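You operate a simulated robot arm through the tools that you are given. There is no shell and no other tool. Be economical: measure what you need, move in short steps, check, and stop when the job is done.

You are at the controls of a simulated two-armed robot. One attempt, no reset.

Task
Pick up the box with the latest date from the top of the drying table with one hand, pass it to the other hand and put it on the shelf under the drying table. Set down upright: box.

Only the result counts: the job must be done as asked and must still hold three seconds after the hand-in. Knocking over, shifting, dropping, spilling or breaking anything else fails it.

Robot
Two 7-joint arms with two-finger grippers on one trunk, on a base that drives. Base frame: it is fixed to the floor where the robot stands at the start and does not move with it; the origin is under the middle of the robot, x ahead of it, y to its left, z up; the surface under the hand at the start is at about z = 820. Lengths are in mm, angles in rad, forces in N, time in s.
The left shoulder is at the start at [24, 213, 1181], the right one opposite. With the tool pointing down near the work surface each hand reaches from about 100 to 760 mm from the robot's upright axis, wherever it stands, measured 20 degrees to its own side. Places, roughly: shelf under the drying table [600, -200, 300]. Payload 2.2 kg a hand.
The TCP of each hand is the grasp point between the finger pads, 19 mm short of the fingertips. In the tool frame z runs along the fingers and y along their closing line. The gripper opens to 116 mm. The gripper's body begins 70 mm behind the TCP.
Orientation is that of the tool frame in the base frame, as [roll, pitch, yaw] about the fixed x, y, z axes, in that order (R = Rz(yaw) Ry(pitch) Rx(roll)). With the fingers straight down and closing along the base's y, the tool's x points along the base's -x, its y along +y and its z along -z.

Tools
- The arms move only by the tool arm_command. It takes "left_commands", "right_commands" or both (then of equal length, played together; a hand with none holds still); each is a list of rows, each a list of 6 numbers: the shift along the tool's x, y, z in units of 500 mm (1.0 is 500 mm), then the turn, a rotation vector about the tool's x, y, z in units of 45 degrees (1.0 is 45 degrees). In form: [[tx, ty, tz, rx, ry, rz], ...]. A call has 1 to 10 rows; each row is the pose to reach, as a shift and turn from the pose commanded when the call began, along the tool's axes at that moment. "left_gripper" and "right_gripper" are, for a hand that has rows, the closure in counts, from 0 (fully open) to 255 (shut), set as the call begins (left out, the last holds). A call with a number of a shift or a turn outside -1 to 1 is refused whole. Rows are played at 5 a second. More than 50 mm and 0.15 rad between two rows, or a gripper value outside its range, and nothing of the call is played. Where a pose cannot be reached the arm comes as near as it can. A force on the tool above 40 N (or 10 N above the force at the start of the call, whichever is more), or a blocked arm, ends the call early, and 0.2 s more pass. The fingers move at their own pace and stop on an object; they squeeze with about 29 N. The grip force told is the motor's: it shows also when the fingers shut on nothing. Time passes only in rows, and 0.2 s behind the last, so rows that repeat a pose let the fingers close. It gives the time, the measured TCP pose, the force on the tool (base axes), the opening and the grip force at its end, in the units of the frame above (readings bear some noise), with the torque about the TCP (base axes, N m) and any sound that the robot's microphone picked up.
- Cameras (640 x 400 px; columns grow to the right, rows downward): "scene" is now at [119.1, -19, 1331.3]; the picture's right is [-0.23, -0.97, -0.00], its down [-0.74, 0.18, -0.65] and it looks along [0.63, -0.15, -0.76] (base axes); focal length 230 px, centre (320, 200). "left" rides on the left gripper at [69, 15, -97] in its tool frame; the picture's right is [-0.21, 0.98, 0.00], its down [-0.76, -0.17, -0.63] and it looks along [-0.62, -0.14, 0.77] (tool axes); focal length 251 px, centre (320, 200). "right" rides on the right gripper at [69, -15, -97] in its tool frame; the picture's right is [0.21, 0.98, 0.00], its down [-0.76, 0.17, -0.63] and it looks along [-0.62, 0.14, 0.78] (tool axes); focal length 251 px, centre (320, 200). There is no depth. A picture from a camera that has moved, and an enlarged one, comes with that camera's place and axes in the base frame and with its lens.
- capture(camera): a new picture of that camera. It takes no simulated time.
- lift_body(by): slides the trunk up (or, below 0, down) by that many mm; the arms and the scene camera ride with it, the base frame stays. It gives what a move gives, with no picture.
- steer(legs): drives the robot by 1 to 6 legs, each [ahead, left, turn to the left] in mm, mm and rad, along the robot's own axes; the way and the turn of a leg run together, so that a leg with both is an arc; at most 1500 mm and 3.142 rad a leg. The arms and the cameras ride along, it lands a little off, and it stops where it bumps. It gives what a move gives.
- aim_head(pan, tilt): turns the head with the scene camera to pan (to the left, within 1.396 rad either way) and tilt (down, from -0.506 to 1.204), counted from straight ahead of the robot. It gives what a move gives.
- enlarge(camera, box): a new picture of the part [left, top, right, bottom] of that camera's present view, enlarged. It takes no simulated time.
- hand_in(): hands the job in; it is judged then, once.

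Work in short steps. Places have to be worked out from the pictures, the camera data and where the tool is seen: move nearer, look again, correct. Check each grasp and each placing, and mend what went wrong. You have 120 turns and 108 pictures in all, those below and enlarged ones among them. Open the grippers and draw the arms clear of the work before you hand the job in, unless the task says otherwise; then end with one line.

The tools are called after "Request:" as name(argument=value, ...) on one line, values as JSON. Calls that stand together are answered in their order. arm_command: Moves the arms, as the interface text tells. Its arguments: {"type":"object","properties":{"left_commands":{"type":"array","items":{"type":"array","items":{"type":"number"}}},"left_gripper":{"type":"number"},"right_commands":{"type":"array","items":{"type":"array","items":{"type":"number"}}},"right_gripper":{"type":"number"}},"required":[]} The other tools are called the same way: lift_body (by) slides the trunk up or down; steer (legs) drives the base; aim_head (pan, tilt) turns the head that bears the scene camera; capture (camera) takes a picture; enlarge (camera, box) takes an enlarged picture of a part of a camera's view; hand_in () hands the job in.

At the start:

```text
time_s: 0.0
left_ee_pos: [473.6, 21.5, 1125.2]
left_orientation: [3.14, -0.003, 3.141]
left_ft_force: [1.0, -0.8, 0.8]
left_ft_torque: [0.01, -0.02, 0.01]
left_finger_gap: 115.8
left_gripper_force: 0.0
right_ee_pos: [360.6, -307.7, 1033.7]
right_orientation: [3.141, 0.002, -3.141]
right_ft_force: [0.5, -0.5, 0.6]
right_ft_torque: [-0.02, -0.02, -0.02]
right_finger_gap: 115.9
right_gripper_force: 0.0
trunk travel left (down, up): [-325.0, 165.0]
robot x, y, heading: [2.6, -1.7, 0.005]
head pan, tilt: [-0.234, 0.86]
```

scene: 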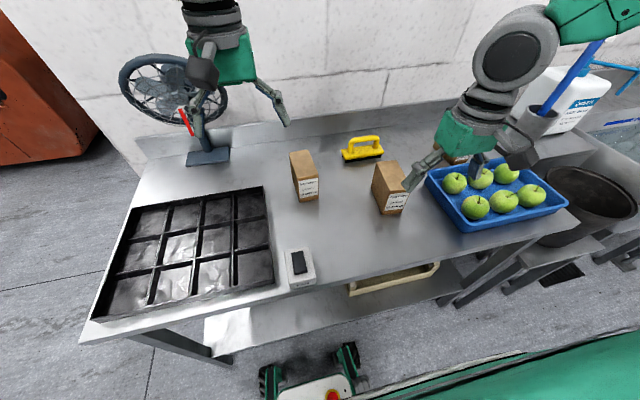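
right: 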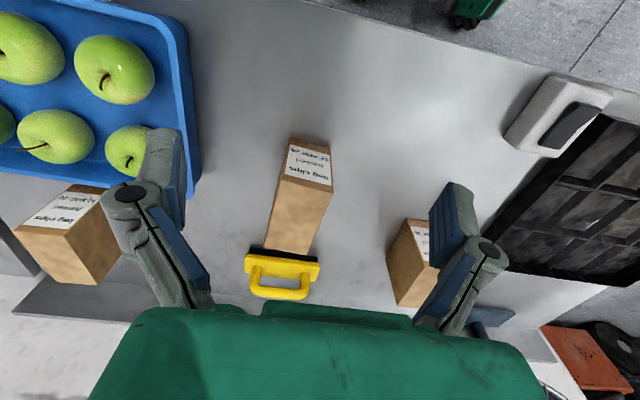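
left: 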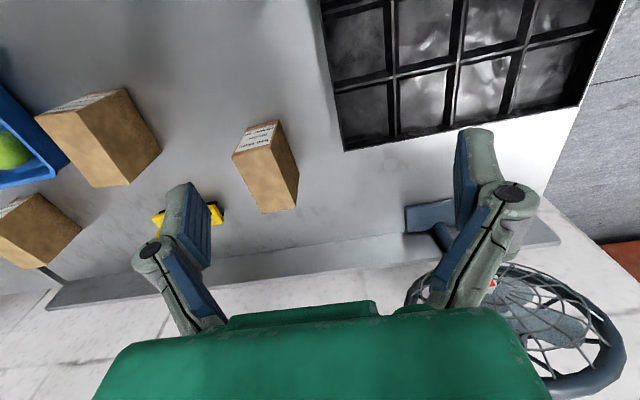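

Three boxes stand on the table, each with a label. I enlarge the labels to read the dates.

Request:
enlarge(camera="scene", box=[280, 140, 330, 210])

Request:
enlarge(camera="right", box=[270, 130, 350, 200])

Request:
enlarge(camera="right", box=[10, 180, 130, 250])

```text
5.71 times, centred on (305, 175) of scene
camera zoom: at [119.1, -19.0, 1331.3], right [-0.23, -0.97, 0.0], down [-0.74, 0.18, -0.65], along [0.63, -0.15, -0.76], focal length 1312 px, centre (406, 343)
```

zoom: 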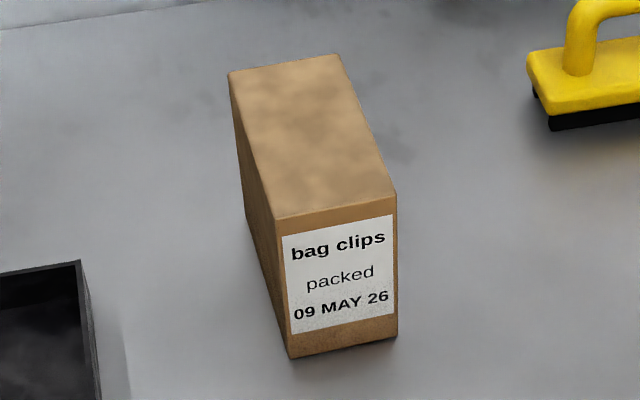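

```text
5.71 times, centred on (310, 165) of right
camera zoom: at [290.6, -324.1, 1131.0], right [-0.21, 0.98, 0.0], down [0.76, 0.17, 0.63], along [0.62, 0.14, -0.77], focal length 1437 px, centre (377, 400)
```

zoom: 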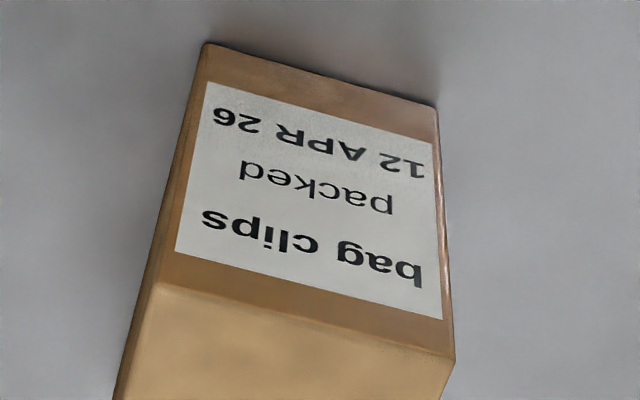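

```text
5.33 times, centred on (70, 215) of right
camera zoom: at [290.6, -324.1, 1131.0], right [-0.21, 0.98, 0.0], down [0.76, 0.17, 0.63], along [0.62, 0.14, -0.77], focal length 1341 px, centre (1653, 120)
```

zoom: 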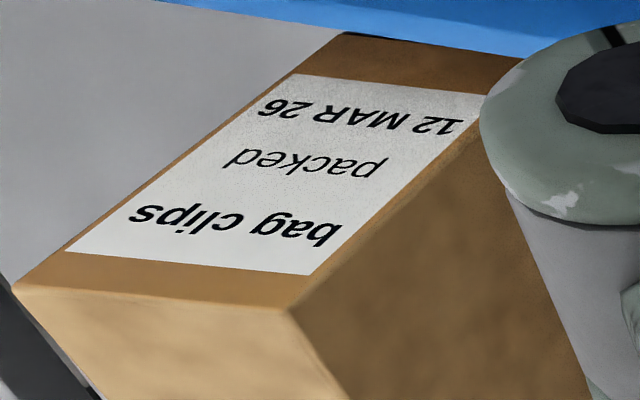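

The latest date is 09 MAY 26, on the left box, at about x 547–656, y −115…−60, z 820–918. Before picking it up I look at the shelf below.

Request:
aim_head(pan=0.0, tilt=1.2)

Request:
capture(camera="scene")

```text
time_s: 0.8
left_ee_pos: [470.2, 23.2, 1127.2]
left_orientation: [-3.141, 0.0, 3.141]
left_ft_force: [-0.4, 0.1, 0.0]
left_ft_torque: [0.0, 0.01, -0.03]
left_finger_gap: 115.9
left_gripper_force: 0.0
right_ee_pos: [358.4, -307.8, 1035.4]
right_orientation: [-3.14, 0.001, -3.142]
right_ft_force: [0.3, 0.4, 0.5]
right_ft_torque: [-0.01, 0.01, 0.0]
right_finger_gap: 115.9
right_gripper_force: 0.1
trunk travel left (down, up): [-325.0, 165.0]
robot x, y, heading: [2.7, 2.5, -0.002]
head pan, tilt: [0.0, 1.201]
```

```text
101 pictures are left
camera scene: at [99.2, -0.9, 1308.7], right [0.0, -1.0, 0.0], down [-0.93, 0.0, -0.36], along [0.36, 0.0, -0.93], focal length 230 px, centre (320, 200)
```

scene: 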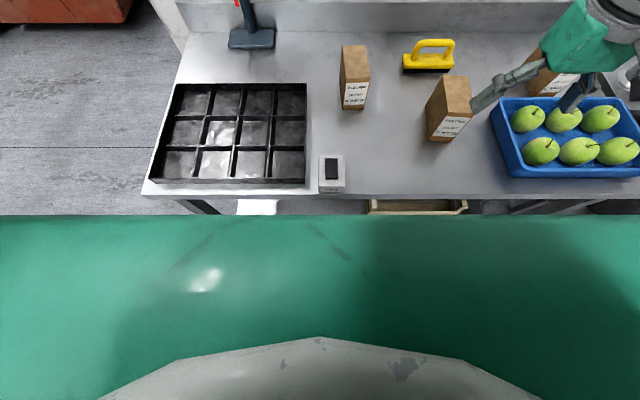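

The shelf is hidden from here, so I'll look at it after picking. The box is confirmed at centre about [602, −88]. I move the left hand above it, slightly beyond its middle, so that the front stays free for the right hand.

Request:
arm_command(left_commands=[[-0.049, -0.037, 0.046, 0, 0, 0], [-0.098, -0.074, 0.091, 0, 0, 0], [-0.147, -0.111, 0.137, 0, 0, 0], [-0.196, -0.148, 0.183, 0, 0, 0], [-0.245, -0.185, 0.228, 0, 0, 0], [-0.294, -0.222, 0.274, 0, 0, 0], [-0.294, -0.222, 0.274, 0, 0, 0]], left_gripper=0)

Request:
capture(camera="left")

Request:
aim_head(pan=-0.1, tilt=0.8)

Request:
capture(camera="scene")

```text
time_s: 2.4
left_ee_pos: [612.0, -85.2, 994.6]
left_orientation: [-3.141, 0.001, -3.14]
left_ft_force: [0.4, -0.1, 0.1]
left_ft_torque: [0.03, -0.02, 0.0]
left_finger_gap: 116.2
left_gripper_force: 0.0
left hand out of reach, approached as far as the arm can: row 6, 7
right_ee_pos: [357.3, -307.4, 1035.0]
right_orientation: [3.141, 0.004, 3.141]
right_ft_force: [0.4, 0.4, -0.3]
right_ft_torque: [0.01, 0.01, -0.02]
right_finger_gap: 116.1
right_gripper_force: 0.1
trunk travel left (down, up): [-325.0, 165.0]
robot x, y, heading: [3.6, -0.3, -0.003]
head pan, tilt: [0.0, 1.201]
```

```text
100 pictures are left
camera left: at [542.2, -68.7, 1091.1], right [0.21, 0.98, 0.0], down [0.76, -0.17, 0.63], along [0.62, -0.13, -0.77], focal length 251 px, centre (320, 200)
```

left: 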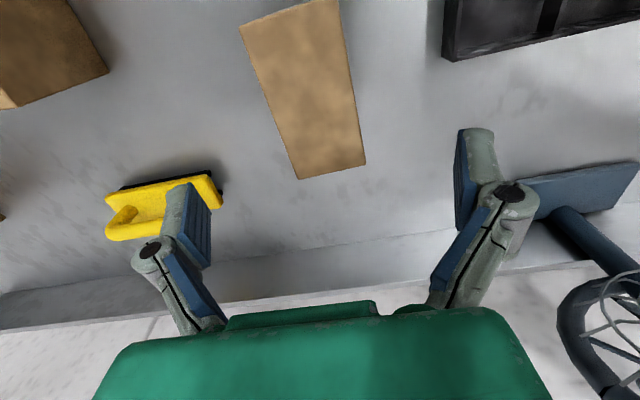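

```text
time_s: 3.3
left_ee_pos: [611.7, -84.8, 994.7]
left_orientation: [3.141, 0.002, -3.139]
left_ft_force: [-0.6, -0.2, 0.3]
left_ft_torque: [0.0, -0.01, 0.02]
left_finger_gap: 116.0
left_gripper_force: 0.1
right_ee_pos: [358.2, -307.3, 1035.7]
right_orientation: [-3.142, 0.001, 3.141]
right_ft_force: [-0.9, -0.5, 0.1]
right_ft_torque: [0.0, 0.01, 0.01]
right_finger_gap: 115.9
right_gripper_force: 0.1
trunk travel left (down, up): [-325.0, 165.0]
robot x, y, heading: [2.2, 4.5, -0.002]
head pan, tilt: [-0.099, 0.799]
```

```text
99 pictures are left
camera scene: at [125.1, -10.8, 1336.0], right [-0.1, -1.0, 0.0], down [-0.72, 0.07, -0.69], along [0.69, -0.07, -0.72], focal length 230 px, centre (320, 200)
```

scene: 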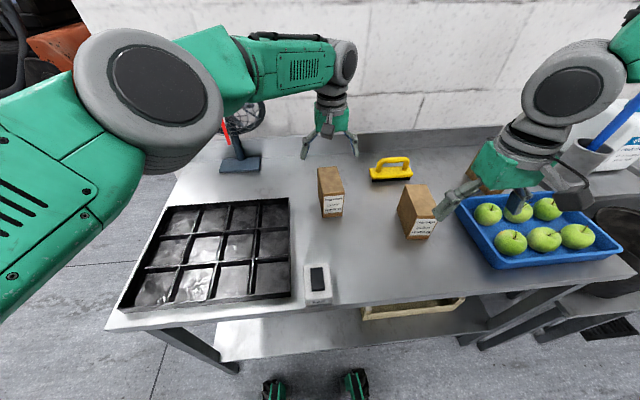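

The fingers straddle the box in y, and the box is yawed about +0.06 rad. I stop at x≈612, turn slightly to match and descend partway.

Request:
arm_command(left_commands=[[0.01, 0.0, 0.06, 0, 0, -0.076], [0.01, 0.0, 0.12, 0, 0, -0.076]])

Request:
capture(camera="left")

```text
time_s: 3.9
left_ee_pos: [605.6, -84.6, 933.6]
left_orientation: [3.141, -0.001, -3.083]
left_ft_force: [0.6, 0.3, 0.0]
left_ft_torque: [-0.02, -0.04, 0.0]
left_finger_gap: 115.8
left_gripper_force: 0.0
right_ee_pos: [358.7, -307.0, 1034.6]
right_orientation: [-3.14, -0.001, -3.141]
right_ft_force: [-0.9, 0.9, -0.3]
right_ft_torque: [-0.01, -0.01, 0.01]
right_finger_gap: 116.0
right_gripper_force: 0.1
trunk travel left (down, up): [-325.0, 165.0]
robot x, y, heading: [-0.3, -1.1, 0.001]
head pan, tilt: [-0.099, 0.799]
```

```text
98 pictures are left
camera left: at [536.9, -73.7, 1029.5], right [0.16, 0.99, 0.0], down [0.76, -0.12, 0.63], along [0.63, -0.1, -0.77], focal length 251 px, centre (320, 200)
```

left: 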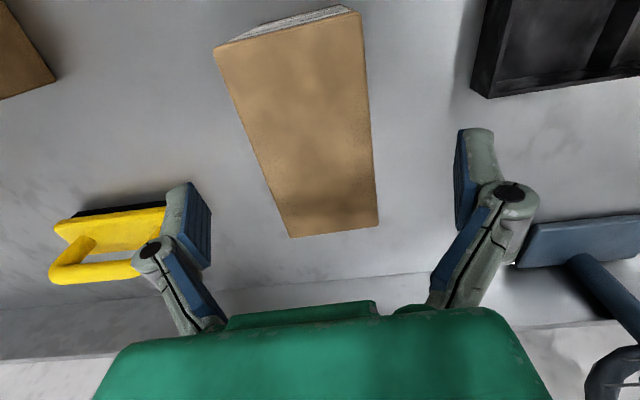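

The fingers are aligned with the box. I descend to z≈886.

Request:
arm_command(left_commands=[[-0.008, -0.004, 0.048, 0, 0, 0], [-0.016, -0.004, 0.095, 0, 0, 0], [-0.016, -0.004, 0.095, 0, 0, 0]])

Request:
capture(camera="left")

```text
time_s: 4.7
left_ee_pos: [613.3, -83.2, 887.4]
left_orientation: [3.14, 0.001, -3.081]
left_ft_force: [0.0, 0.1, 0.9]
left_ft_torque: [0.01, -0.02, -0.02]
left_finger_gap: 115.8
left_gripper_force: 0.1
left hand out of reach, approached as far as the arm can: row 2
right_ee_pos: [357.9, -305.9, 1035.9]
right_orientation: [-3.141, 0.001, -3.141]
right_ft_force: [0.5, 0.4, 0.4]
right_ft_torque: [0.0, -0.02, 0.0]
right_finger_gap: 116.0
right_gripper_force: 0.0
trunk travel left (down, up): [-325.0, 165.0]
robot x, y, heading: [0.7, -4.3, 0.003]
head pan, tilt: [-0.099, 0.799]
```

```text
97 pictures are left
camera left: at [544.8, -71.3, 982.8], right [0.15, 0.99, 0.0], down [0.76, -0.12, 0.63], along [0.63, -0.1, -0.77], focal length 251 px, centre (320, 200)
```

left: 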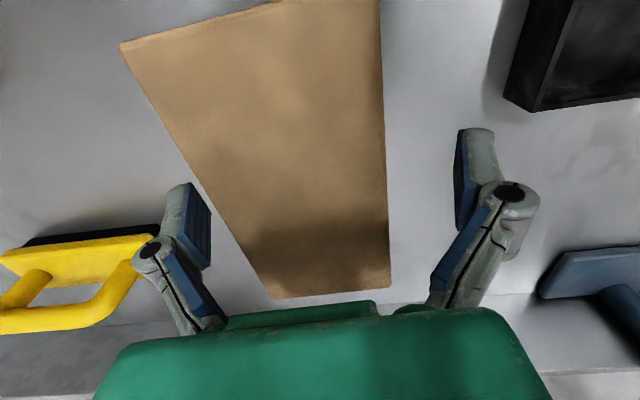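

Good position. I close the left gripper.

Request:
arm_command(left_commands=[[0, 0, 0, 0, 0, 0], [0, 0, 0, 0, 0, 0], [0, 0, 0, 0, 0, 0], [0, 0, 0, 0, 0, 0]], left_gripper=255)

```text
time_s: 5.7
left_ee_pos: [613.6, -84.2, 887.8]
left_orientation: [-3.142, 0.002, -3.083]
left_ft_force: [0.4, 0.0, 0.3]
left_ft_torque: [0.01, 0.0, -0.03]
left_finger_gap: 56.5
left_gripper_force: 28.5
right_ee_pos: [357.5, -307.5, 1034.1]
right_orientation: [-3.141, 0.002, 3.142]
right_ft_force: [-0.4, -0.4, -1.5]
right_ft_torque: [-0.03, -0.02, 0.02]
right_finger_gap: 115.8
right_gripper_force: 0.1
trunk travel left (down, up): [-325.0, 165.0]
robot x, y, heading: [-1.6, 2.4, 0.001]
head pan, tilt: [-0.099, 0.799]
```

It is gripped at 56.5 mm. I lift it straight up, then draw it back a little.

Request:
arm_command(left_commands=[[0, 0, -0.04, 0, 0, 0], [0.01, 0, -0.1, 0, 0, 0], [0.03, 0, -0.18, 0, 0, 0], [0.06, 0, -0.26, 0, 0, 0], [0.11, 0, -0.33, 0, 0, 0], [0.17, 0, -0.38, 0, 0, 0], [0.17, 0, -0.38, 0, 0, 0]])

Request:
capture(camera="scene")

Request:
capture(camera="left")

```text
time_s: 7.3
left_ee_pos: [528.7, -88.3, 1076.3]
left_orientation: [-3.141, 0.001, -3.08]
left_ft_force: [-0.3, 0.5, -1.1]
left_ft_torque: [0.04, 0.01, 0.03]
left_finger_gap: 57.3
left_gripper_force: 29.3
right_ee_pos: [359.4, -308.4, 1034.0]
right_orientation: [-3.141, 0.001, -3.141]
right_ft_force: [0.3, 0.2, -0.8]
right_ft_torque: [0.0, 0.03, -0.01]
right_finger_gap: 116.1
right_gripper_force: 0.0
trunk travel left (down, up): [-325.0, 165.0]
robot x, y, heading: [1.0, -2.6, -0.0]
head pan, tilt: [-0.099, 0.799]
```

```text
96 pictures are left
camera scene: at [125.8, -10.4, 1335.9], right [-0.1, -1.0, 0.0], down [-0.72, 0.07, -0.69], along [0.69, -0.07, -0.72], focal length 230 px, centre (320, 200)
```

scene: 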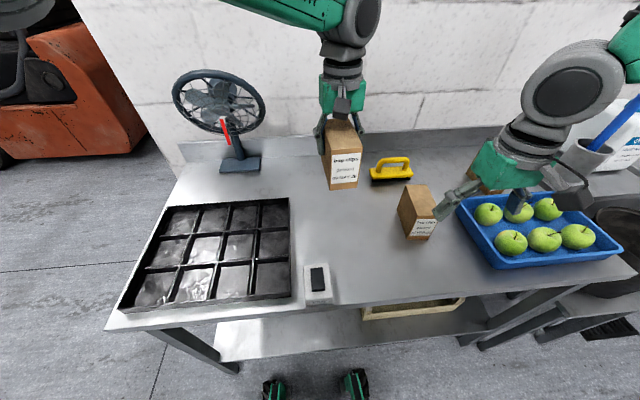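

```text
95 pictures are left
camera left: at [460.2, -76.6, 1172.6], right [0.16, 0.99, 0.0], down [0.77, -0.12, 0.63], along [0.62, -0.1, -0.77], focal length 251 px, centre (320, 200)
```

left: 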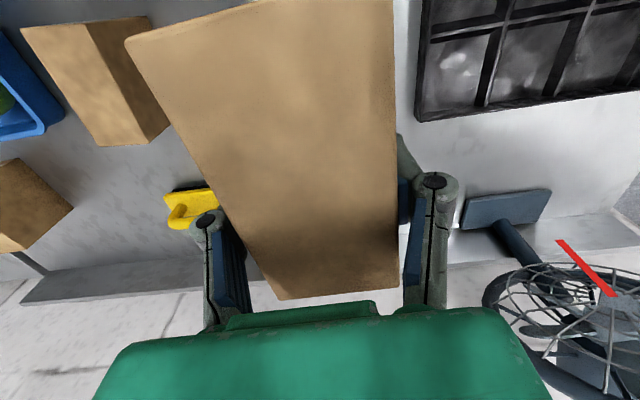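

The box is held securely with no droop. I drive back to clear the table and look at the shelf.

Request:
steer(legs=[[-500, 0, 0]])

Request:
aim_head(pan=-0.1, tilt=0.75)

Request:
capture(camera="scene")

```text
time_s: 10.2
left_ee_pos: [29.1, -87.5, 1078.5]
left_orientation: [3.141, 0.001, -3.081]
left_ft_force: [0.4, 0.8, -0.6]
left_ft_torque: [-0.02, 0.01, 0.01]
left_finger_gap: 57.2
left_gripper_force: 28.7
right_ee_pos: [-141.1, -306.4, 1036.0]
right_orientation: [3.141, 0.003, -3.141]
right_ft_force: [0.3, 0.3, 0.6]
right_ft_torque: [0.04, -0.02, 0.0]
right_finger_gap: 115.9
right_gripper_force: 0.1
trunk travel left (down, up): [-325.0, 165.0]
robot x, y, heading: [-496.8, -1.9, 0.003]
head pan, tilt: [-0.099, 0.799]
```

```text
time_s: 10.9
left_ee_pos: [26.8, -86.7, 1079.6]
left_orientation: [3.141, 0.004, -3.08]
left_ft_force: [-0.2, -0.3, -1.3]
left_ft_torque: [-0.03, -0.05, -0.04]
left_finger_gap: 57.2
left_gripper_force: 29.5
right_ee_pos: [-143.6, -305.4, 1035.7]
right_orientation: [-3.14, 0.006, -3.14]
right_ft_force: [-0.3, 0.2, -0.2]
right_ft_torque: [-0.03, 0.0, -0.02]
right_finger_gap: 116.0
right_gripper_force: 0.2
trunk travel left (down, up): [-325.0, 165.0]
robot x, y, heading: [-498.0, -5.2, 0.004]
head pan, tilt: [-0.099, 0.75]
```

```text
94 pictures are left
camera scene: at [-372.5, -10.4, 1340.1], right [-0.1, -1.0, 0.0], down [-0.68, 0.07, -0.73], along [0.72, -0.07, -0.69], focal length 230 px, centre (320, 200)
```

scene: 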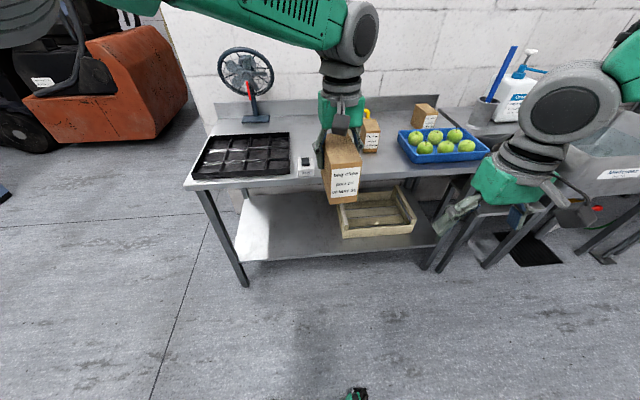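

The shelf's left part (y ≈ −150…330, x ≥ 310) is free, with a wooden crate to the right. For the handover the left hand lowers and extends the box, while the right hand tilts its fingers forward to come in from the front.

Request:
arm_command(left_commands=[[-0.02, -0.01, 0.052, 0, 0, 0], [-0.04, -0.02, 0.104, 0, 0, 0], [-0.06, -0.03, 0.156, 0, 0, 0], [-0.08, -0.04, 0.208, 0, 0, 0], [-0.1, -0.05, 0.26, 0, 0, 0]], right_commands=[[0, 0, 0.04, 0, -0.18, 0], [0, 0, 0.08, 0, -0.36, 0], [0, 0, 0.12, 0, -0.54, 0], [0, 0, 0.16, 0, -0.72, 0], [0, 0, 0.2, 0, -0.9, 0]], right_gripper=0)

Request:
capture(camera="scene")

```text
time_s: 12.1
left_ee_pos: [81.0, -112.8, 948.3]
left_orientation: [3.141, 0.003, -3.081]
left_ft_force: [-0.1, -0.1, -2.2]
left_ft_torque: [0.02, -0.02, 0.0]
left_finger_gap: 57.2
left_gripper_force: 28.7
right_ee_pos: [-85.7, -311.6, 911.9]
right_orientation: [-3.141, 0.711, -3.141]
right_ft_force: [0.5, -0.1, -1.3]
right_ft_torque: [0.03, 0.01, -0.01]
right_finger_gap: 115.9
right_gripper_force: 0.0
right hand out of reach, approached as far as the arm can: row 3, 4, 5
trunk travel left (down, up): [-325.0, 165.0]
robot x, y, heading: [-499.5, -1.8, 0.005]
head pan, tilt: [-0.099, 0.75]
```

```text
93 pictures are left
camera scene: at [-368.2, -12.6, 1339.5], right [-0.1, -1.0, 0.0], down [-0.68, 0.07, -0.73], along [0.72, -0.07, -0.69], focal length 230 px, centre (320, 200)
```

scene: 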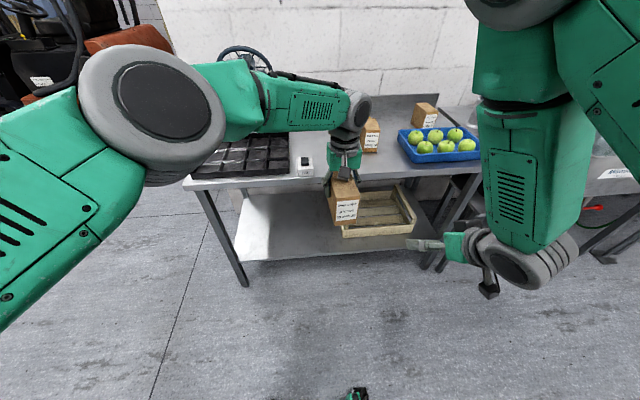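

The right hand ended at x≈−86 with 0.71 rad of tilt, as it couldn't get closer to the body. I tilt it further and slide it sideways in front of the box (front face about x=14, y≈−115).

Request:
arm_command(right_commands=[[-0.005, 0.079, -0.006, -0.01, -0.064, -0.012], [-0.01, 0.158, -0.012, -0.02, -0.127, -0.023], [-0.016, 0.236, -0.018, -0.03, -0.19, -0.035], [-0.02, 0.315, -0.024, -0.04, -0.254, -0.046], [-0.026, 0.394, -0.03, -0.05, -0.318, -0.058], [-0.026, 0.394, -0.03, -0.05, -0.318, -0.058]])

Request:
capture(camera="scene")

Request:
capture(camera="right")

```text
time_s: 13.7
left_ee_pos: [75.5, -109.1, 951.9]
left_orientation: [-3.141, 0.006, -3.081]
left_ft_force: [-0.1, -0.9, -1.6]
left_ft_torque: [-0.01, 0.01, 0.0]
left_finger_gap: 57.3
left_gripper_force: 28.7
right_ee_pos: [-116.3, -123.6, 894.7]
right_orientation: [3.118, 0.844, 3.139]
right_ft_force: [0.2, -0.2, 0.3]
right_ft_torque: [-0.03, 0.02, -0.03]
right_finger_gap: 115.8
right_gripper_force: 0.1
right hand out of reach, approached as far as the arm can: row 1, 2
trunk travel left (down, up): [-325.0, 165.0]
robot x, y, heading: [-500.0, -0.5, 0.001]
head pan, tilt: [-0.099, 0.75]
stopped in row 6 (right hand): the arm was blocked; the commanded pose is now the measured one
```

```text
92 pictures are left
camera scene: at [-371.8, -8.5, 1340.1], right [-0.1, -1.0, 0.0], down [-0.68, 0.07, -0.73], along [0.72, -0.07, -0.69], focal length 230 px, centre (320, 200)
```

scene: 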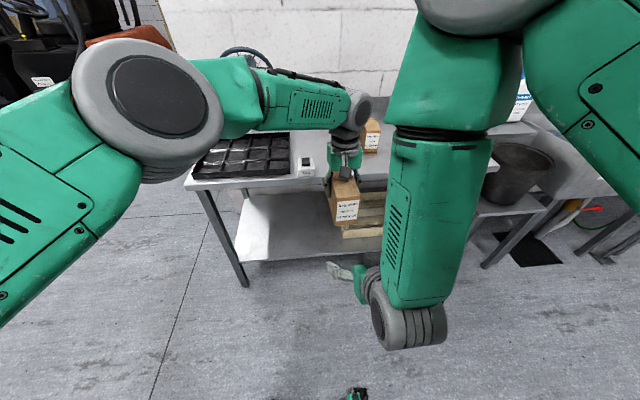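

```text
91 pictures are left
camera right: at [-234.2, -142.1, 906.8], right [-0.16, 0.98, -0.14], down [0.03, 0.15, 0.99], along [0.99, 0.15, -0.05], focal length 251 px, centre (320, 200)
```

right: 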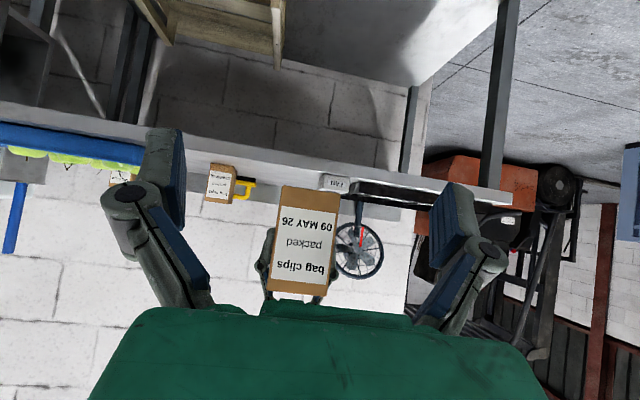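

The right hand stopped against the robot's own body, but the box's front is straight ahead of it. I move it forward and up in front of the box and straighten its roll.

Request:
arm_command(right_commands=[[-0.045, 0.007, 0.01, -0.011, -0.049, -0.017], [-0.09, 0.014, 0.02, -0.022, -0.098, -0.034], [-0.134, 0.02, 0.031, -0.033, -0.146, -0.051], [-0.134, 0.02, 0.031, -0.033, -0.146, -0.051]])

Request:
capture(camera="right")

```text
time_s: 14.7
left_ee_pos: [74.9, -108.9, 951.9]
left_orientation: [-3.138, 0.007, -3.079]
left_ft_force: [-0.1, -0.2, -1.2]
left_ft_torque: [-0.02, 0.0, -0.01]
left_finger_gap: 57.0
left_gripper_force: 29.1
right_ee_pos: [-60.6, -109.5, 933.3]
right_orientation: [3.14, 0.958, -3.078]
right_ft_force: [0.0, -0.3, -0.1]
right_ft_torque: [0.0, -0.01, 0.01]
right_finger_gap: 116.2
right_gripper_force: 0.0
trunk travel left (down, up): [-325.0, 165.0]
robot x, y, heading: [-493.8, 3.4, 0.001]
head pan, tilt: [-0.099, 0.75]
```

```text
90 pictures are left
camera right: at [-179.4, -134.2, 932.2], right [-0.19, 0.97, -0.17], down [-0.09, 0.16, 0.98], along [0.98, 0.2, 0.06], focal length 251 px, centre (320, 200)
```

right: 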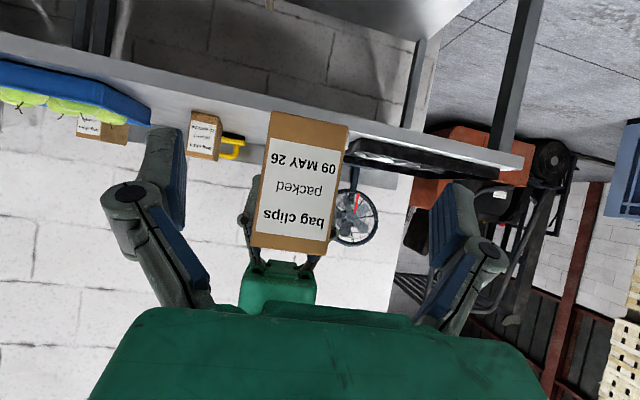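

The computed box position matches: front face at y≈−113, bottom at z≈886. I advance 94 mm so the fingers straddle its front part.

Request:
arm_command(right_commands=[[-0.038, -0.006, 0.05, 0, 0, 0], [-0.076, -0.011, 0.1, 0, 0, 0], [-0.113, -0.016, 0.15, 0, 0, 0], [-0.113, -0.016, 0.15, 0, 0, 0]])

Request:
capture(camera="right")

Request:
capture(camera="scene")

Request:
capture(camera="left")

```text
time_s: 15.7
left_ee_pos: [75.4, -109.5, 951.6]
left_orientation: [-3.141, 0.006, -3.081]
left_ft_force: [0.5, -0.5, -1.5]
left_ft_torque: [-0.01, -0.07, 0.02]
left_finger_gap: 57.1
left_gripper_force: 28.9
right_ee_pos: [35.4, -114.3, 937.9]
right_orientation: [-3.132, 0.965, -3.06]
right_ft_force: [0.1, 0.1, 0.2]
right_ft_torque: [0.0, -0.03, -0.04]
right_finger_gap: 116.0
right_gripper_force: 0.0
trunk travel left (down, up): [-325.0, 165.0]
robot x, y, heading: [-498.3, -1.6, 0.005]
head pan, tilt: [-0.099, 0.75]
```

```text
89 pictures are left
camera right: at [-83.6, -137.3, 936.4], right [-0.19, 0.96, -0.18], down [-0.1, 0.17, 0.98], along [0.98, 0.21, 0.07], focal length 251 px, centre (320, 200)
```

right: 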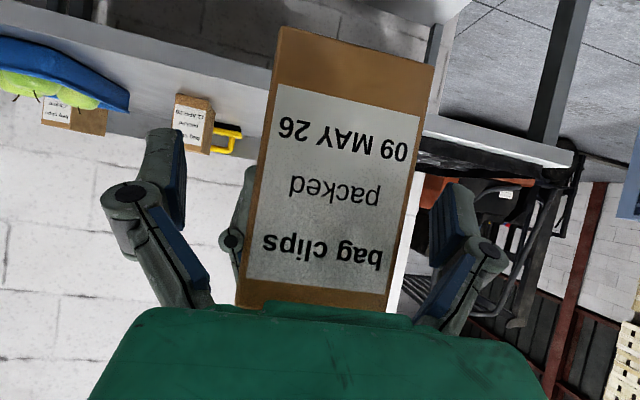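

```text
88 pictures are left
camera scene: at [-371.7, -8.0, 1340.1], right [-0.1, -1.0, 0.0], down [-0.68, 0.07, -0.73], along [0.72, -0.07, -0.69], focal length 230 px, centre (320, 200)
```

scene: 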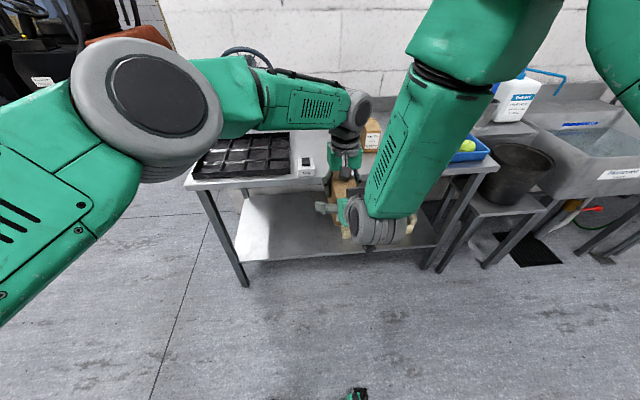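

```text
87 pictures are left
camera left: at [5.6, -96.8, 1047.7], right [0.15, 0.99, 0.0], down [0.76, -0.12, 0.64], along [0.63, -0.1, -0.77], focal length 251 px, centre (320, 200)
```

left: 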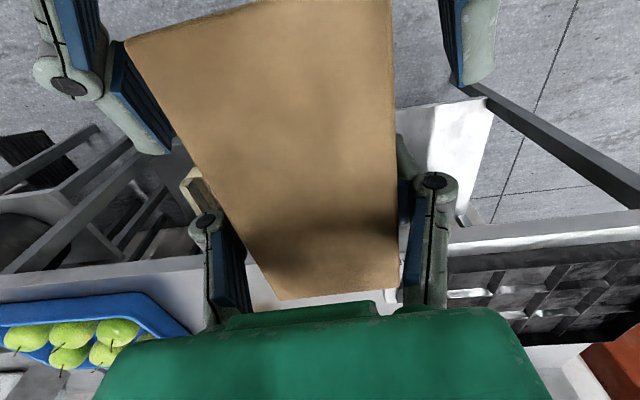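

The fingers straddle the box, with the right hand about 4 mm too far right. I centre it and close the right gripper.

Request:
arm_command(right_commands=[[0, 0.008, 0, 0, 0, 0.02], [0, 0.008, 0, 0, 0, 0.02]])

Request:
arm_command(right_commands=[[0, 0, 0, 0, 0, 0], [0, 0, 0, 0, 0, 0], [0, 0, 0, 0, 0, 0], [0, 0, 0, 0, 0, 0]], right_gripper=255)

Request:
capture(camera="right")

Request:
capture(camera="left")

```text
time_s: 16.3
left_ee_pos: [76.9, -108.4, 951.1]
left_orientation: [-3.14, 0.006, -3.082]
left_ft_force: [-0.5, 0.4, -1.2]
left_ft_torque: [0.0, -0.04, 0.02]
left_finger_gap: 56.9
left_gripper_force: 28.9
right_ee_pos: [34.3, -108.6, 936.3]
right_orientation: [3.131, 0.965, -3.089]
right_ft_force: [0.6, -0.3, -0.6]
right_ft_torque: [0.0, 0.01, -0.04]
right_finger_gap: 115.8
right_gripper_force: 0.0
trunk travel left (down, up): [-325.0, 165.0]
robot x, y, heading: [-498.4, 0.5, 0.0]
head pan, tilt: [-0.099, 0.75]
```

```text
time_s: 17.3
left_ee_pos: [75.5, -109.9, 951.9]
left_orientation: [3.141, 0.007, -3.08]
left_ft_force: [-4.6, 15.1, 1.6]
left_ft_torque: [0.5, 0.17, -0.41]
left_finger_gap: 57.0
left_gripper_force: 28.9
right_ee_pos: [34.0, -109.5, 938.2]
right_orientation: [3.13, 0.965, -3.093]
right_ft_force: [5.1, -15.3, -2.8]
right_ft_torque: [-0.29, 0.05, -0.26]
right_finger_gap: 57.1
right_gripper_force: 29.4
trunk travel left (down, up): [-325.0, 165.0]
robot x, y, heading: [-497.5, -0.4, 0.004]
head pan, tilt: [-0.099, 0.75]
```

```text
86 pictures are left
camera right: at [-84.2, -133.1, 936.3], right [-0.18, 0.97, -0.17], down [-0.1, 0.15, 0.98], along [0.98, 0.19, 0.07], focal length 251 px, centre (320, 200)
```

right: 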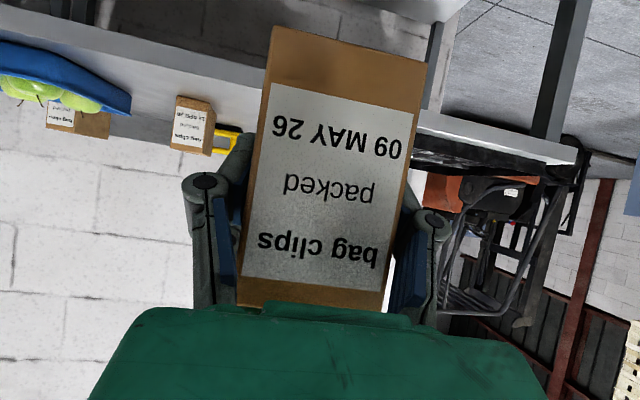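

```text
85 pictures are left
camera left: at [6.3, -96.1, 1047.4], right [0.15, 0.99, 0.0], down [0.76, -0.12, 0.64], along [0.63, -0.1, -0.77], focal length 251 px, centre (320, 200)
```

left: 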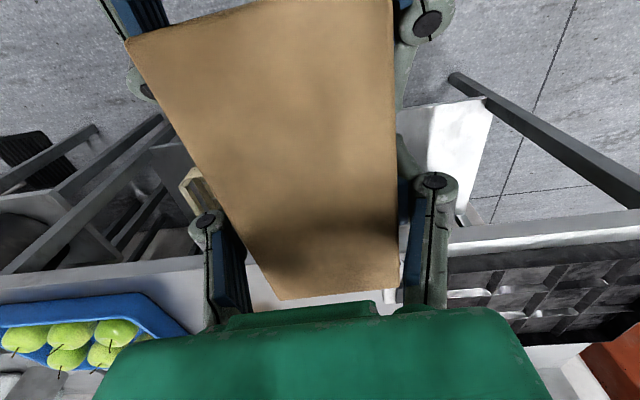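

Both hands hold the box, at a gap of 57 mm each. I open the left gripper.

Request:
arm_command(left_commands=[[0, 0, 0, 0, 0, 0], [0, 0, 0, 0, 0, 0], [0, 0, 0, 0, 0, 0]], left_gripper=0)

Request:
capture(camera="left")

```text
time_s: 18.1
left_ee_pos: [76.4, -108.7, 952.0]
left_orientation: [-3.141, 0.007, -3.08]
left_ft_force: [-0.6, 0.5, -0.2]
left_ft_torque: [0.01, 0.01, 0.01]
left_finger_gap: 115.7
left_gripper_force: 0.0
right_ee_pos: [33.5, -107.7, 938.1]
right_orientation: [3.128, 0.964, -3.091]
right_ft_force: [0.5, -0.4, 0.1]
right_ft_torque: [-0.02, 0.03, -0.02]
right_finger_gap: 57.1
right_gripper_force: 28.9
trunk travel left (down, up): [-325.0, 165.0]
robot x, y, heading: [-502.5, -5.7, -0.0]
head pan, tilt: [-0.099, 0.75]
```

```text
84 pictures are left
camera left: at [5.9, -96.9, 1047.4], right [0.15, 0.99, 0.0], down [0.76, -0.12, 0.64], along [0.63, -0.1, -0.77], focal length 251 px, centre (320, 200)
```

left: 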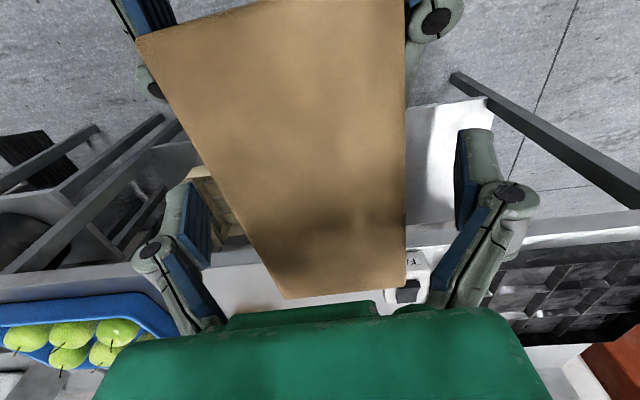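

The right hand holds the box alone. I lift the left hand straight up, then away to the left and back.

Request:
arm_command(left_commands=[[0, 0, -0.08, 0, 0, 0], [0, 0, -0.16, 0, 0, 0], [0, 0, -0.24, 0, 0, 0], [0.04, 0.06, -0.3, 0, 0, 0], [0.08, 0.14, -0.33, 0, 0, 0], [0.12, 0.22, -0.35, 0, 0, 0], [0.16, 0.3, -0.36, 0, 0, 0], [0.2, 0.38, -0.36, 0, 0, 0], [0.24, 0.46, -0.36, 0, 0, 0], [0.28, 0.54, -0.36, 0, 0, 0]])

Request:
capture(camera="scene")

Request:
capture(camera="right")

```text
time_s: 20.3
left_ee_pos: [-84.3, 157.2, 1129.7]
left_orientation: [-3.138, 0.009, -3.08]
left_ft_force: [1.0, 1.0, -0.1]
left_ft_torque: [-0.03, -0.04, 0.0]
left_finger_gap: 116.0
left_gripper_force: 0.0
right_ee_pos: [32.5, -106.8, 939.2]
right_orientation: [3.135, 0.966, -3.086]
right_ft_force: [-0.2, 1.0, -0.4]
right_ft_torque: [-0.03, 0.02, 0.0]
right_finger_gap: 57.3
right_gripper_force: 29.2
trunk travel left (down, up): [-325.0, 165.0]
robot x, y, heading: [-499.4, 0.6, 0.002]
head pan, tilt: [-0.099, 0.75]
```

```text
83 pictures are left
camera scene: at [-374.5, -3.3, 1340.4], right [-0.1, -1.0, 0.0], down [-0.68, 0.07, -0.73], along [0.73, -0.07, -0.68], focal length 230 px, centre (320, 200)
```

scene: 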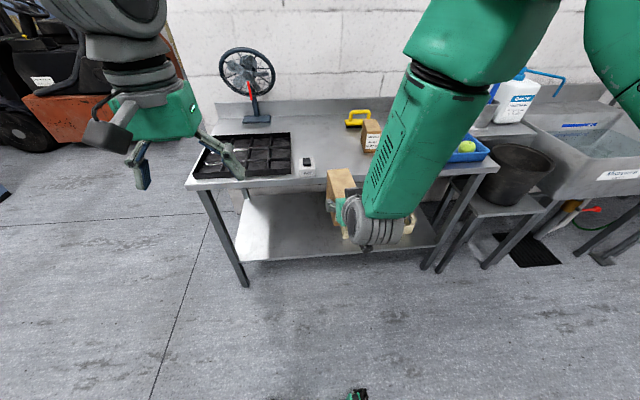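

```text
82 pictures are left
camera right: at [-85.5, -128.9, 937.3], right [-0.18, 0.97, -0.17], down [-0.1, 0.16, 0.98], along [0.98, 0.2, 0.07], focal length 251 px, centre (320, 200)
```

right: 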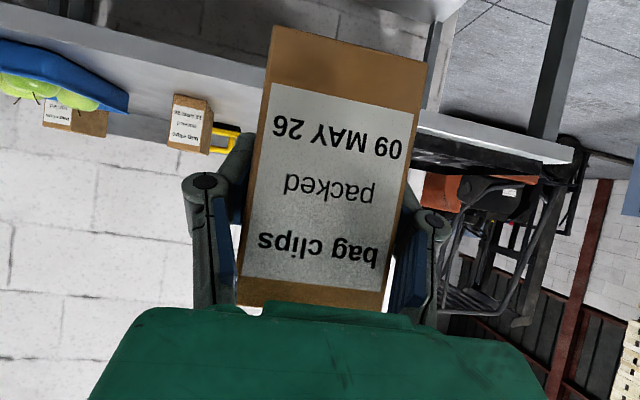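

The handover is done and the left hand is clear. I raise and retract the left hand further so that it stays above the table when the trunk goes down.

Request:
arm_command(left_commands=[[0.01, 0.02, -0.08, 0, 0, 0], [0.03, 0.04, -0.16, 0, 0, 0], [0.05, 0.06, -0.24, 0, 0, 0], [0.07, 0.08, -0.32, 0, 0, 0], [0.1, 0.1, -0.4, 0, 0, 0], [0.1, 0.1, -0.4, 0, 0, 0]])

Request:
lift_body(by=-325)

Request:
aim_head(pan=0.1, tilt=0.55)

Request:
capture(camera="scene")

Request:
capture(camera="right")

```text
time_s: 21.7
left_ee_pos: [-135.4, 198.0, 1329.2]
left_orientation: [-3.141, 0.009, -3.081]
left_ft_force: [-0.1, 0.0, 0.2]
left_ft_torque: [0.0, 0.02, 0.0]
left_finger_gap: 115.9
left_gripper_force: 0.1
right_ee_pos: [34.3, -110.8, 936.9]
right_orientation: [3.128, 0.964, -3.09]
right_ft_force: [0.3, 0.1, 0.2]
right_ft_torque: [0.0, 0.08, 0.02]
right_finger_gap: 57.3
right_gripper_force: 29.0
trunk travel left (down, up): [-325.0, 165.0]
robot x, y, heading: [-502.5, 0.3, 0.006]
head pan, tilt: [-0.099, 0.75]
```

```text
time_s: 24.9
left_ee_pos: [-135.4, 200.3, 1003.4]
left_orientation: [-3.139, 0.007, -3.08]
left_ft_force: [0.3, 0.0, -0.5]
left_ft_torque: [0.0, 0.03, 0.0]
left_finger_gap: 115.8
left_gripper_force: 0.1
right_ee_pos: [34.2, -107.0, 613.7]
right_orientation: [3.133, 0.965, -3.087]
right_ft_force: [0.3, 0.5, -0.6]
right_ft_torque: [0.04, 0.08, -0.01]
right_finger_gap: 57.3
right_gripper_force: 29.1
trunk travel left (down, up): [0.0, 490.0]
robot x, y, heading: [-500.6, 0.4, 0.008]
head pan, tilt: [-0.099, 0.75]
```

```text
time_s: 25.6
left_ee_pos: [-137.0, 200.8, 1004.2]
left_orientation: [-3.138, 0.007, -3.08]
left_ft_force: [-0.4, -0.3, -0.9]
left_ft_torque: [-0.02, 0.01, 0.04]
left_finger_gap: 116.0
left_gripper_force: 0.1
right_ee_pos: [33.4, -107.8, 613.2]
right_orientation: [3.133, 0.964, -3.088]
right_ft_force: [0.9, 0.0, 0.8]
right_ft_torque: [0.0, 0.05, 0.0]
right_finger_gap: 56.8
right_gripper_force: 28.8
trunk travel left (down, up): [0.0, 490.0]
robot x, y, heading: [-501.5, 0.2, 0.007]
head pan, tilt: [0.099, 0.55]
```

```text
81 pictures are left
camera scene: at [-367.3, 12.1, 1032.5], right [0.1, -0.99, 0.0], down [-0.52, -0.05, -0.85], along [0.85, 0.08, -0.53], focal length 230 px, centre (320, 200)
```

scene: 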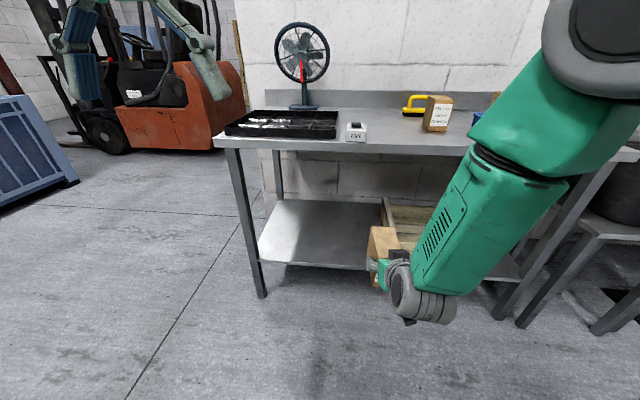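

```text
80 pictures are left
camera right: at [-84.8, -130.6, 611.6], right [-0.18, 0.97, -0.17], down [-0.1, 0.16, 0.98], along [0.98, 0.2, 0.07], focal length 251 px, centre (320, 200)
```

right: 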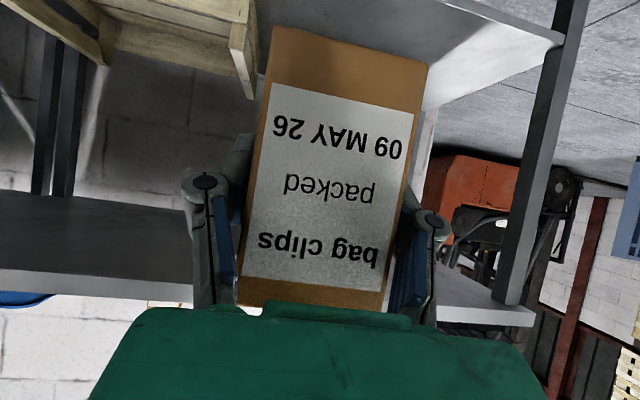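

The rays put the shelf top at z≈292–298 with its front edge at x≈302, and the area left of the crate is clear. I lower the right arm here in the open so the box bottom comes to z≈345.

Request:
arm_command(right_commands=[[0.07, 0, 0.049, 0, 0, 0], [0.14, 0, 0.098, 0, 0, 0], [0.21, 0, 0.147, 0, 0, 0], [0.281, 0, 0.196, 0, 0, 0], [0.351, 0, 0.245, 0, 0, 0], [0.351, 0, 0.245, 0, 0, 0]])

Request:
capture(camera="scene")

Request:
capture(camera="right")

```text
time_s: 27.0
left_ee_pos: [-137.3, 200.1, 1004.1]
left_orientation: [-3.139, 0.007, -3.08]
left_ft_force: [-0.5, 0.2, 0.1]
left_ft_torque: [0.02, -0.03, -0.01]
left_finger_gap: 116.1
left_gripper_force: 0.0
right_ee_pos: [34.9, -108.1, 398.2]
right_orientation: [3.132, 0.965, -3.086]
right_ft_force: [0.3, 0.2, -0.5]
right_ft_torque: [-0.04, 0.06, -0.01]
right_finger_gap: 57.1
right_gripper_force: 28.4
trunk travel left (down, up): [0.0, 490.0]
robot x, y, heading: [-499.5, -1.3, 0.005]
head pan, tilt: [0.099, 0.55]
```

```text
79 pictures are left
camera scene: at [-367.2, 12.2, 1032.6], right [0.1, -0.99, 0.0], down [-0.52, -0.05, -0.85], along [0.85, 0.09, -0.53], focal length 230 px, centre (320, 200)
```

scene: 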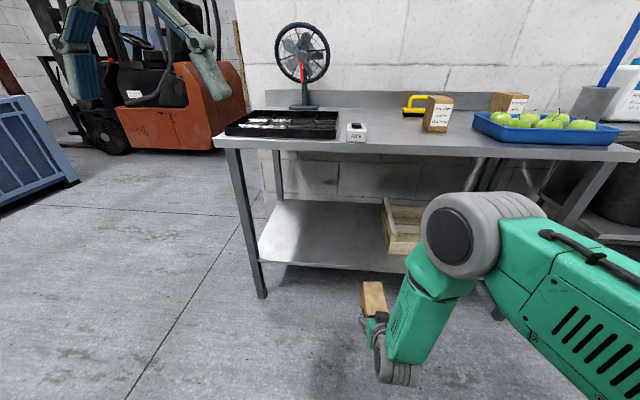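

```text
78 pictures are left
camera right: at [-83.4, -130.0, 396.3], right [-0.18, 0.97, -0.17], down [-0.1, 0.16, 0.98], along [0.98, 0.2, 0.07], focal length 251 px, centre (320, 200)
```

right: 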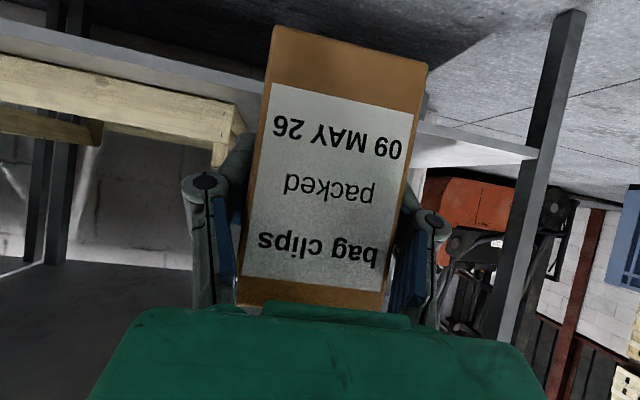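

The arm reaches low enough. At this extension the elbow (about z 770) could meet the table edge if I only drive in, so I drive left first, then extend the arm forward.

Request:
steer(legs=[[0, 165, 0]])

Request:
arm_command(right_commands=[[-0.05, -0.005, 0.07, 0, 0, 0], [-0.1, -0.01, 0.14, 0, 0, 0], [-0.15, -0.015, 0.21, 0, 0, 0], [-0.2, -0.02, 0.28, 0, 0, 0], [-0.245, -0.025, 0.35, 0, 0, 0], [-0.245, -0.025, 0.35, 0, 0, 0]])

Request:
aim_head(pan=-0.1, tilt=0.65)

Request:
capture(camera="scene")

Request:
capture(camera="right")

```text
time_s: 28.4
left_ee_pos: [-137.3, 364.6, 1003.6]
left_orientation: [-3.139, 0.008, -3.079]
left_ft_force: [0.0, -0.3, 0.0]
left_ft_torque: [0.02, -0.04, 0.01]
left_finger_gap: 115.6
left_gripper_force: 0.0
right_ee_pos: [34.8, 57.5, 397.2]
right_orientation: [3.131, 0.965, -3.088]
right_ft_force: [0.1, -0.1, 1.0]
right_ft_torque: [-0.01, 0.08, 0.01]
right_finger_gap: 57.1
right_gripper_force: 28.8
trunk travel left (down, up): [0.0, 490.0]
robot x, y, heading: [-499.2, 164.2, 0.003]
head pan, tilt: [0.099, 0.55]
```

```text
time_s: 29.8
left_ee_pos: [-139.9, 362.7, 1005.5]
left_orientation: [-3.141, 0.011, -3.078]
left_ft_force: [0.3, -0.9, 0.1]
left_ft_torque: [-0.01, -0.03, 0.0]
left_finger_gap: 115.9
left_gripper_force: 0.0
right_ee_pos: [245.9, 56.8, 401.9]
right_orientation: [3.128, 0.967, -3.086]
right_ft_force: [-0.1, -0.7, 1.0]
right_ft_torque: [0.01, 0.06, 0.01]
right_finger_gap: 57.0
right_gripper_force: 28.8
trunk travel left (down, up): [0.0, 490.0]
robot x, y, heading: [-500.4, 164.1, 0.01]
head pan, tilt: [0.099, 0.55]
```

```text
time_s: 30.6
left_ee_pos: [-140.4, 362.4, 1005.1]
left_orientation: [-3.138, 0.011, -3.078]
left_ft_force: [-0.2, 0.8, 0.3]
left_ft_torque: [0.03, -0.01, -0.01]
left_finger_gap: 115.8
left_gripper_force: 0.0
right_ee_pos: [245.8, 56.6, 401.2]
right_orientation: [3.131, 0.967, -3.087]
right_ft_force: [-0.3, -0.7, 0.2]
right_ft_torque: [-0.02, 0.05, 0.02]
right_finger_gap: 57.3
right_gripper_force: 28.4
trunk travel left (down, up): [0.0, 490.0]
robot x, y, heading: [-499.1, 162.2, -0.002]
head pan, tilt: [-0.099, 0.649]
```

```text
77 pictures are left
camera scene: at [-369.9, 156.3, 1023.7], right [-0.1, -1.0, 0.0], down [-0.6, 0.06, -0.79], along [0.79, -0.08, -0.61], focal length 230 px, centre (320, 200)
```

scene: 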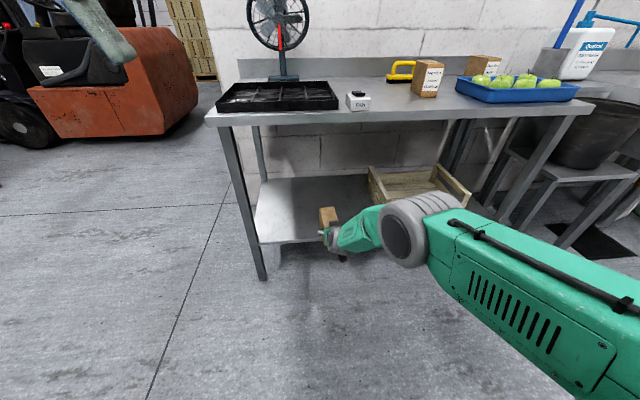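

```text
76 pictures are left
camera right: at [127.7, 33.3, 399.6], right [-0.18, 0.97, -0.17], down [-0.1, 0.15, 0.98], along [0.98, 0.2, 0.07], focal length 251 px, centre (320, 200)
```

right: 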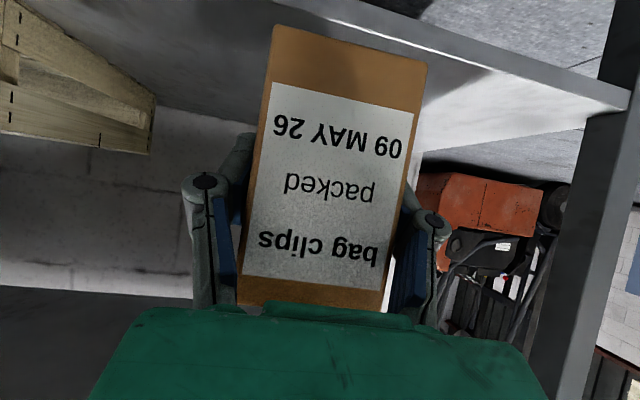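

The right arm is now low and extended, with the elbow well below the table and back from it. The box bottom is about 50 mm above the shelf, so I drive forward 160 mm.

Request:
steer(legs=[[160, 0, 0]])

Request:
capture(camera="scene")

Request:
capture(camera="right")

```text
time_s: 32.0
left_ee_pos: [21.8, 365.1, 1004.5]
left_orientation: [-3.138, 0.008, -3.081]
left_ft_force: [0.5, 0.3, -0.7]
left_ft_torque: [-0.01, 0.03, 0.01]
left_finger_gap: 116.1
left_gripper_force: 0.1
right_ee_pos: [407.0, 55.2, 401.0]
right_orientation: [3.131, 0.964, -3.089]
right_ft_force: [0.6, -0.1, -0.6]
right_ft_torque: [0.03, 0.0, -0.02]
right_finger_gap: 57.1
right_gripper_force: 29.2
trunk travel left (down, up): [0.0, 490.0]
robot x, y, heading: [-342.9, 162.0, 0.001]
head pan, tilt: [-0.099, 0.649]
```

```text
75 pictures are left
camera scene: at [-208.9, 158.1, 1023.5], right [-0.1, -1.0, 0.0], down [-0.61, 0.06, -0.79], along [0.79, -0.08, -0.61], focal length 230 px, centre (320, 200)
```

scene: 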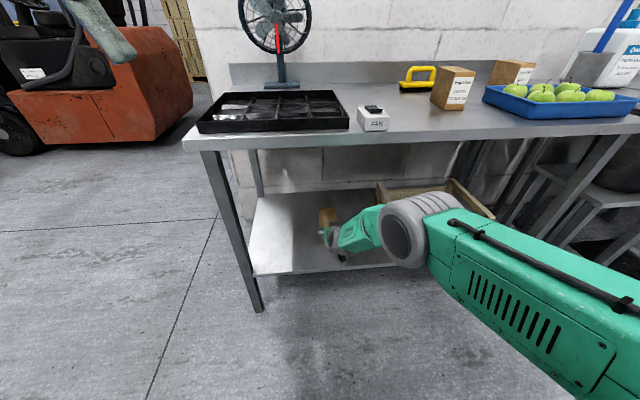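

```text
74 pictures are left
camera right: at [287.7, 32.9, 398.8], right [-0.18, 0.97, -0.17], down [-0.1, 0.16, 0.98], along [0.98, 0.2, 0.07], focal length 251 px, centre (320, 200)
```

right: 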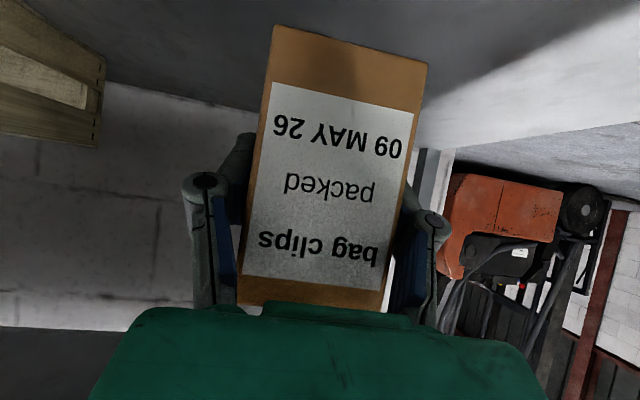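

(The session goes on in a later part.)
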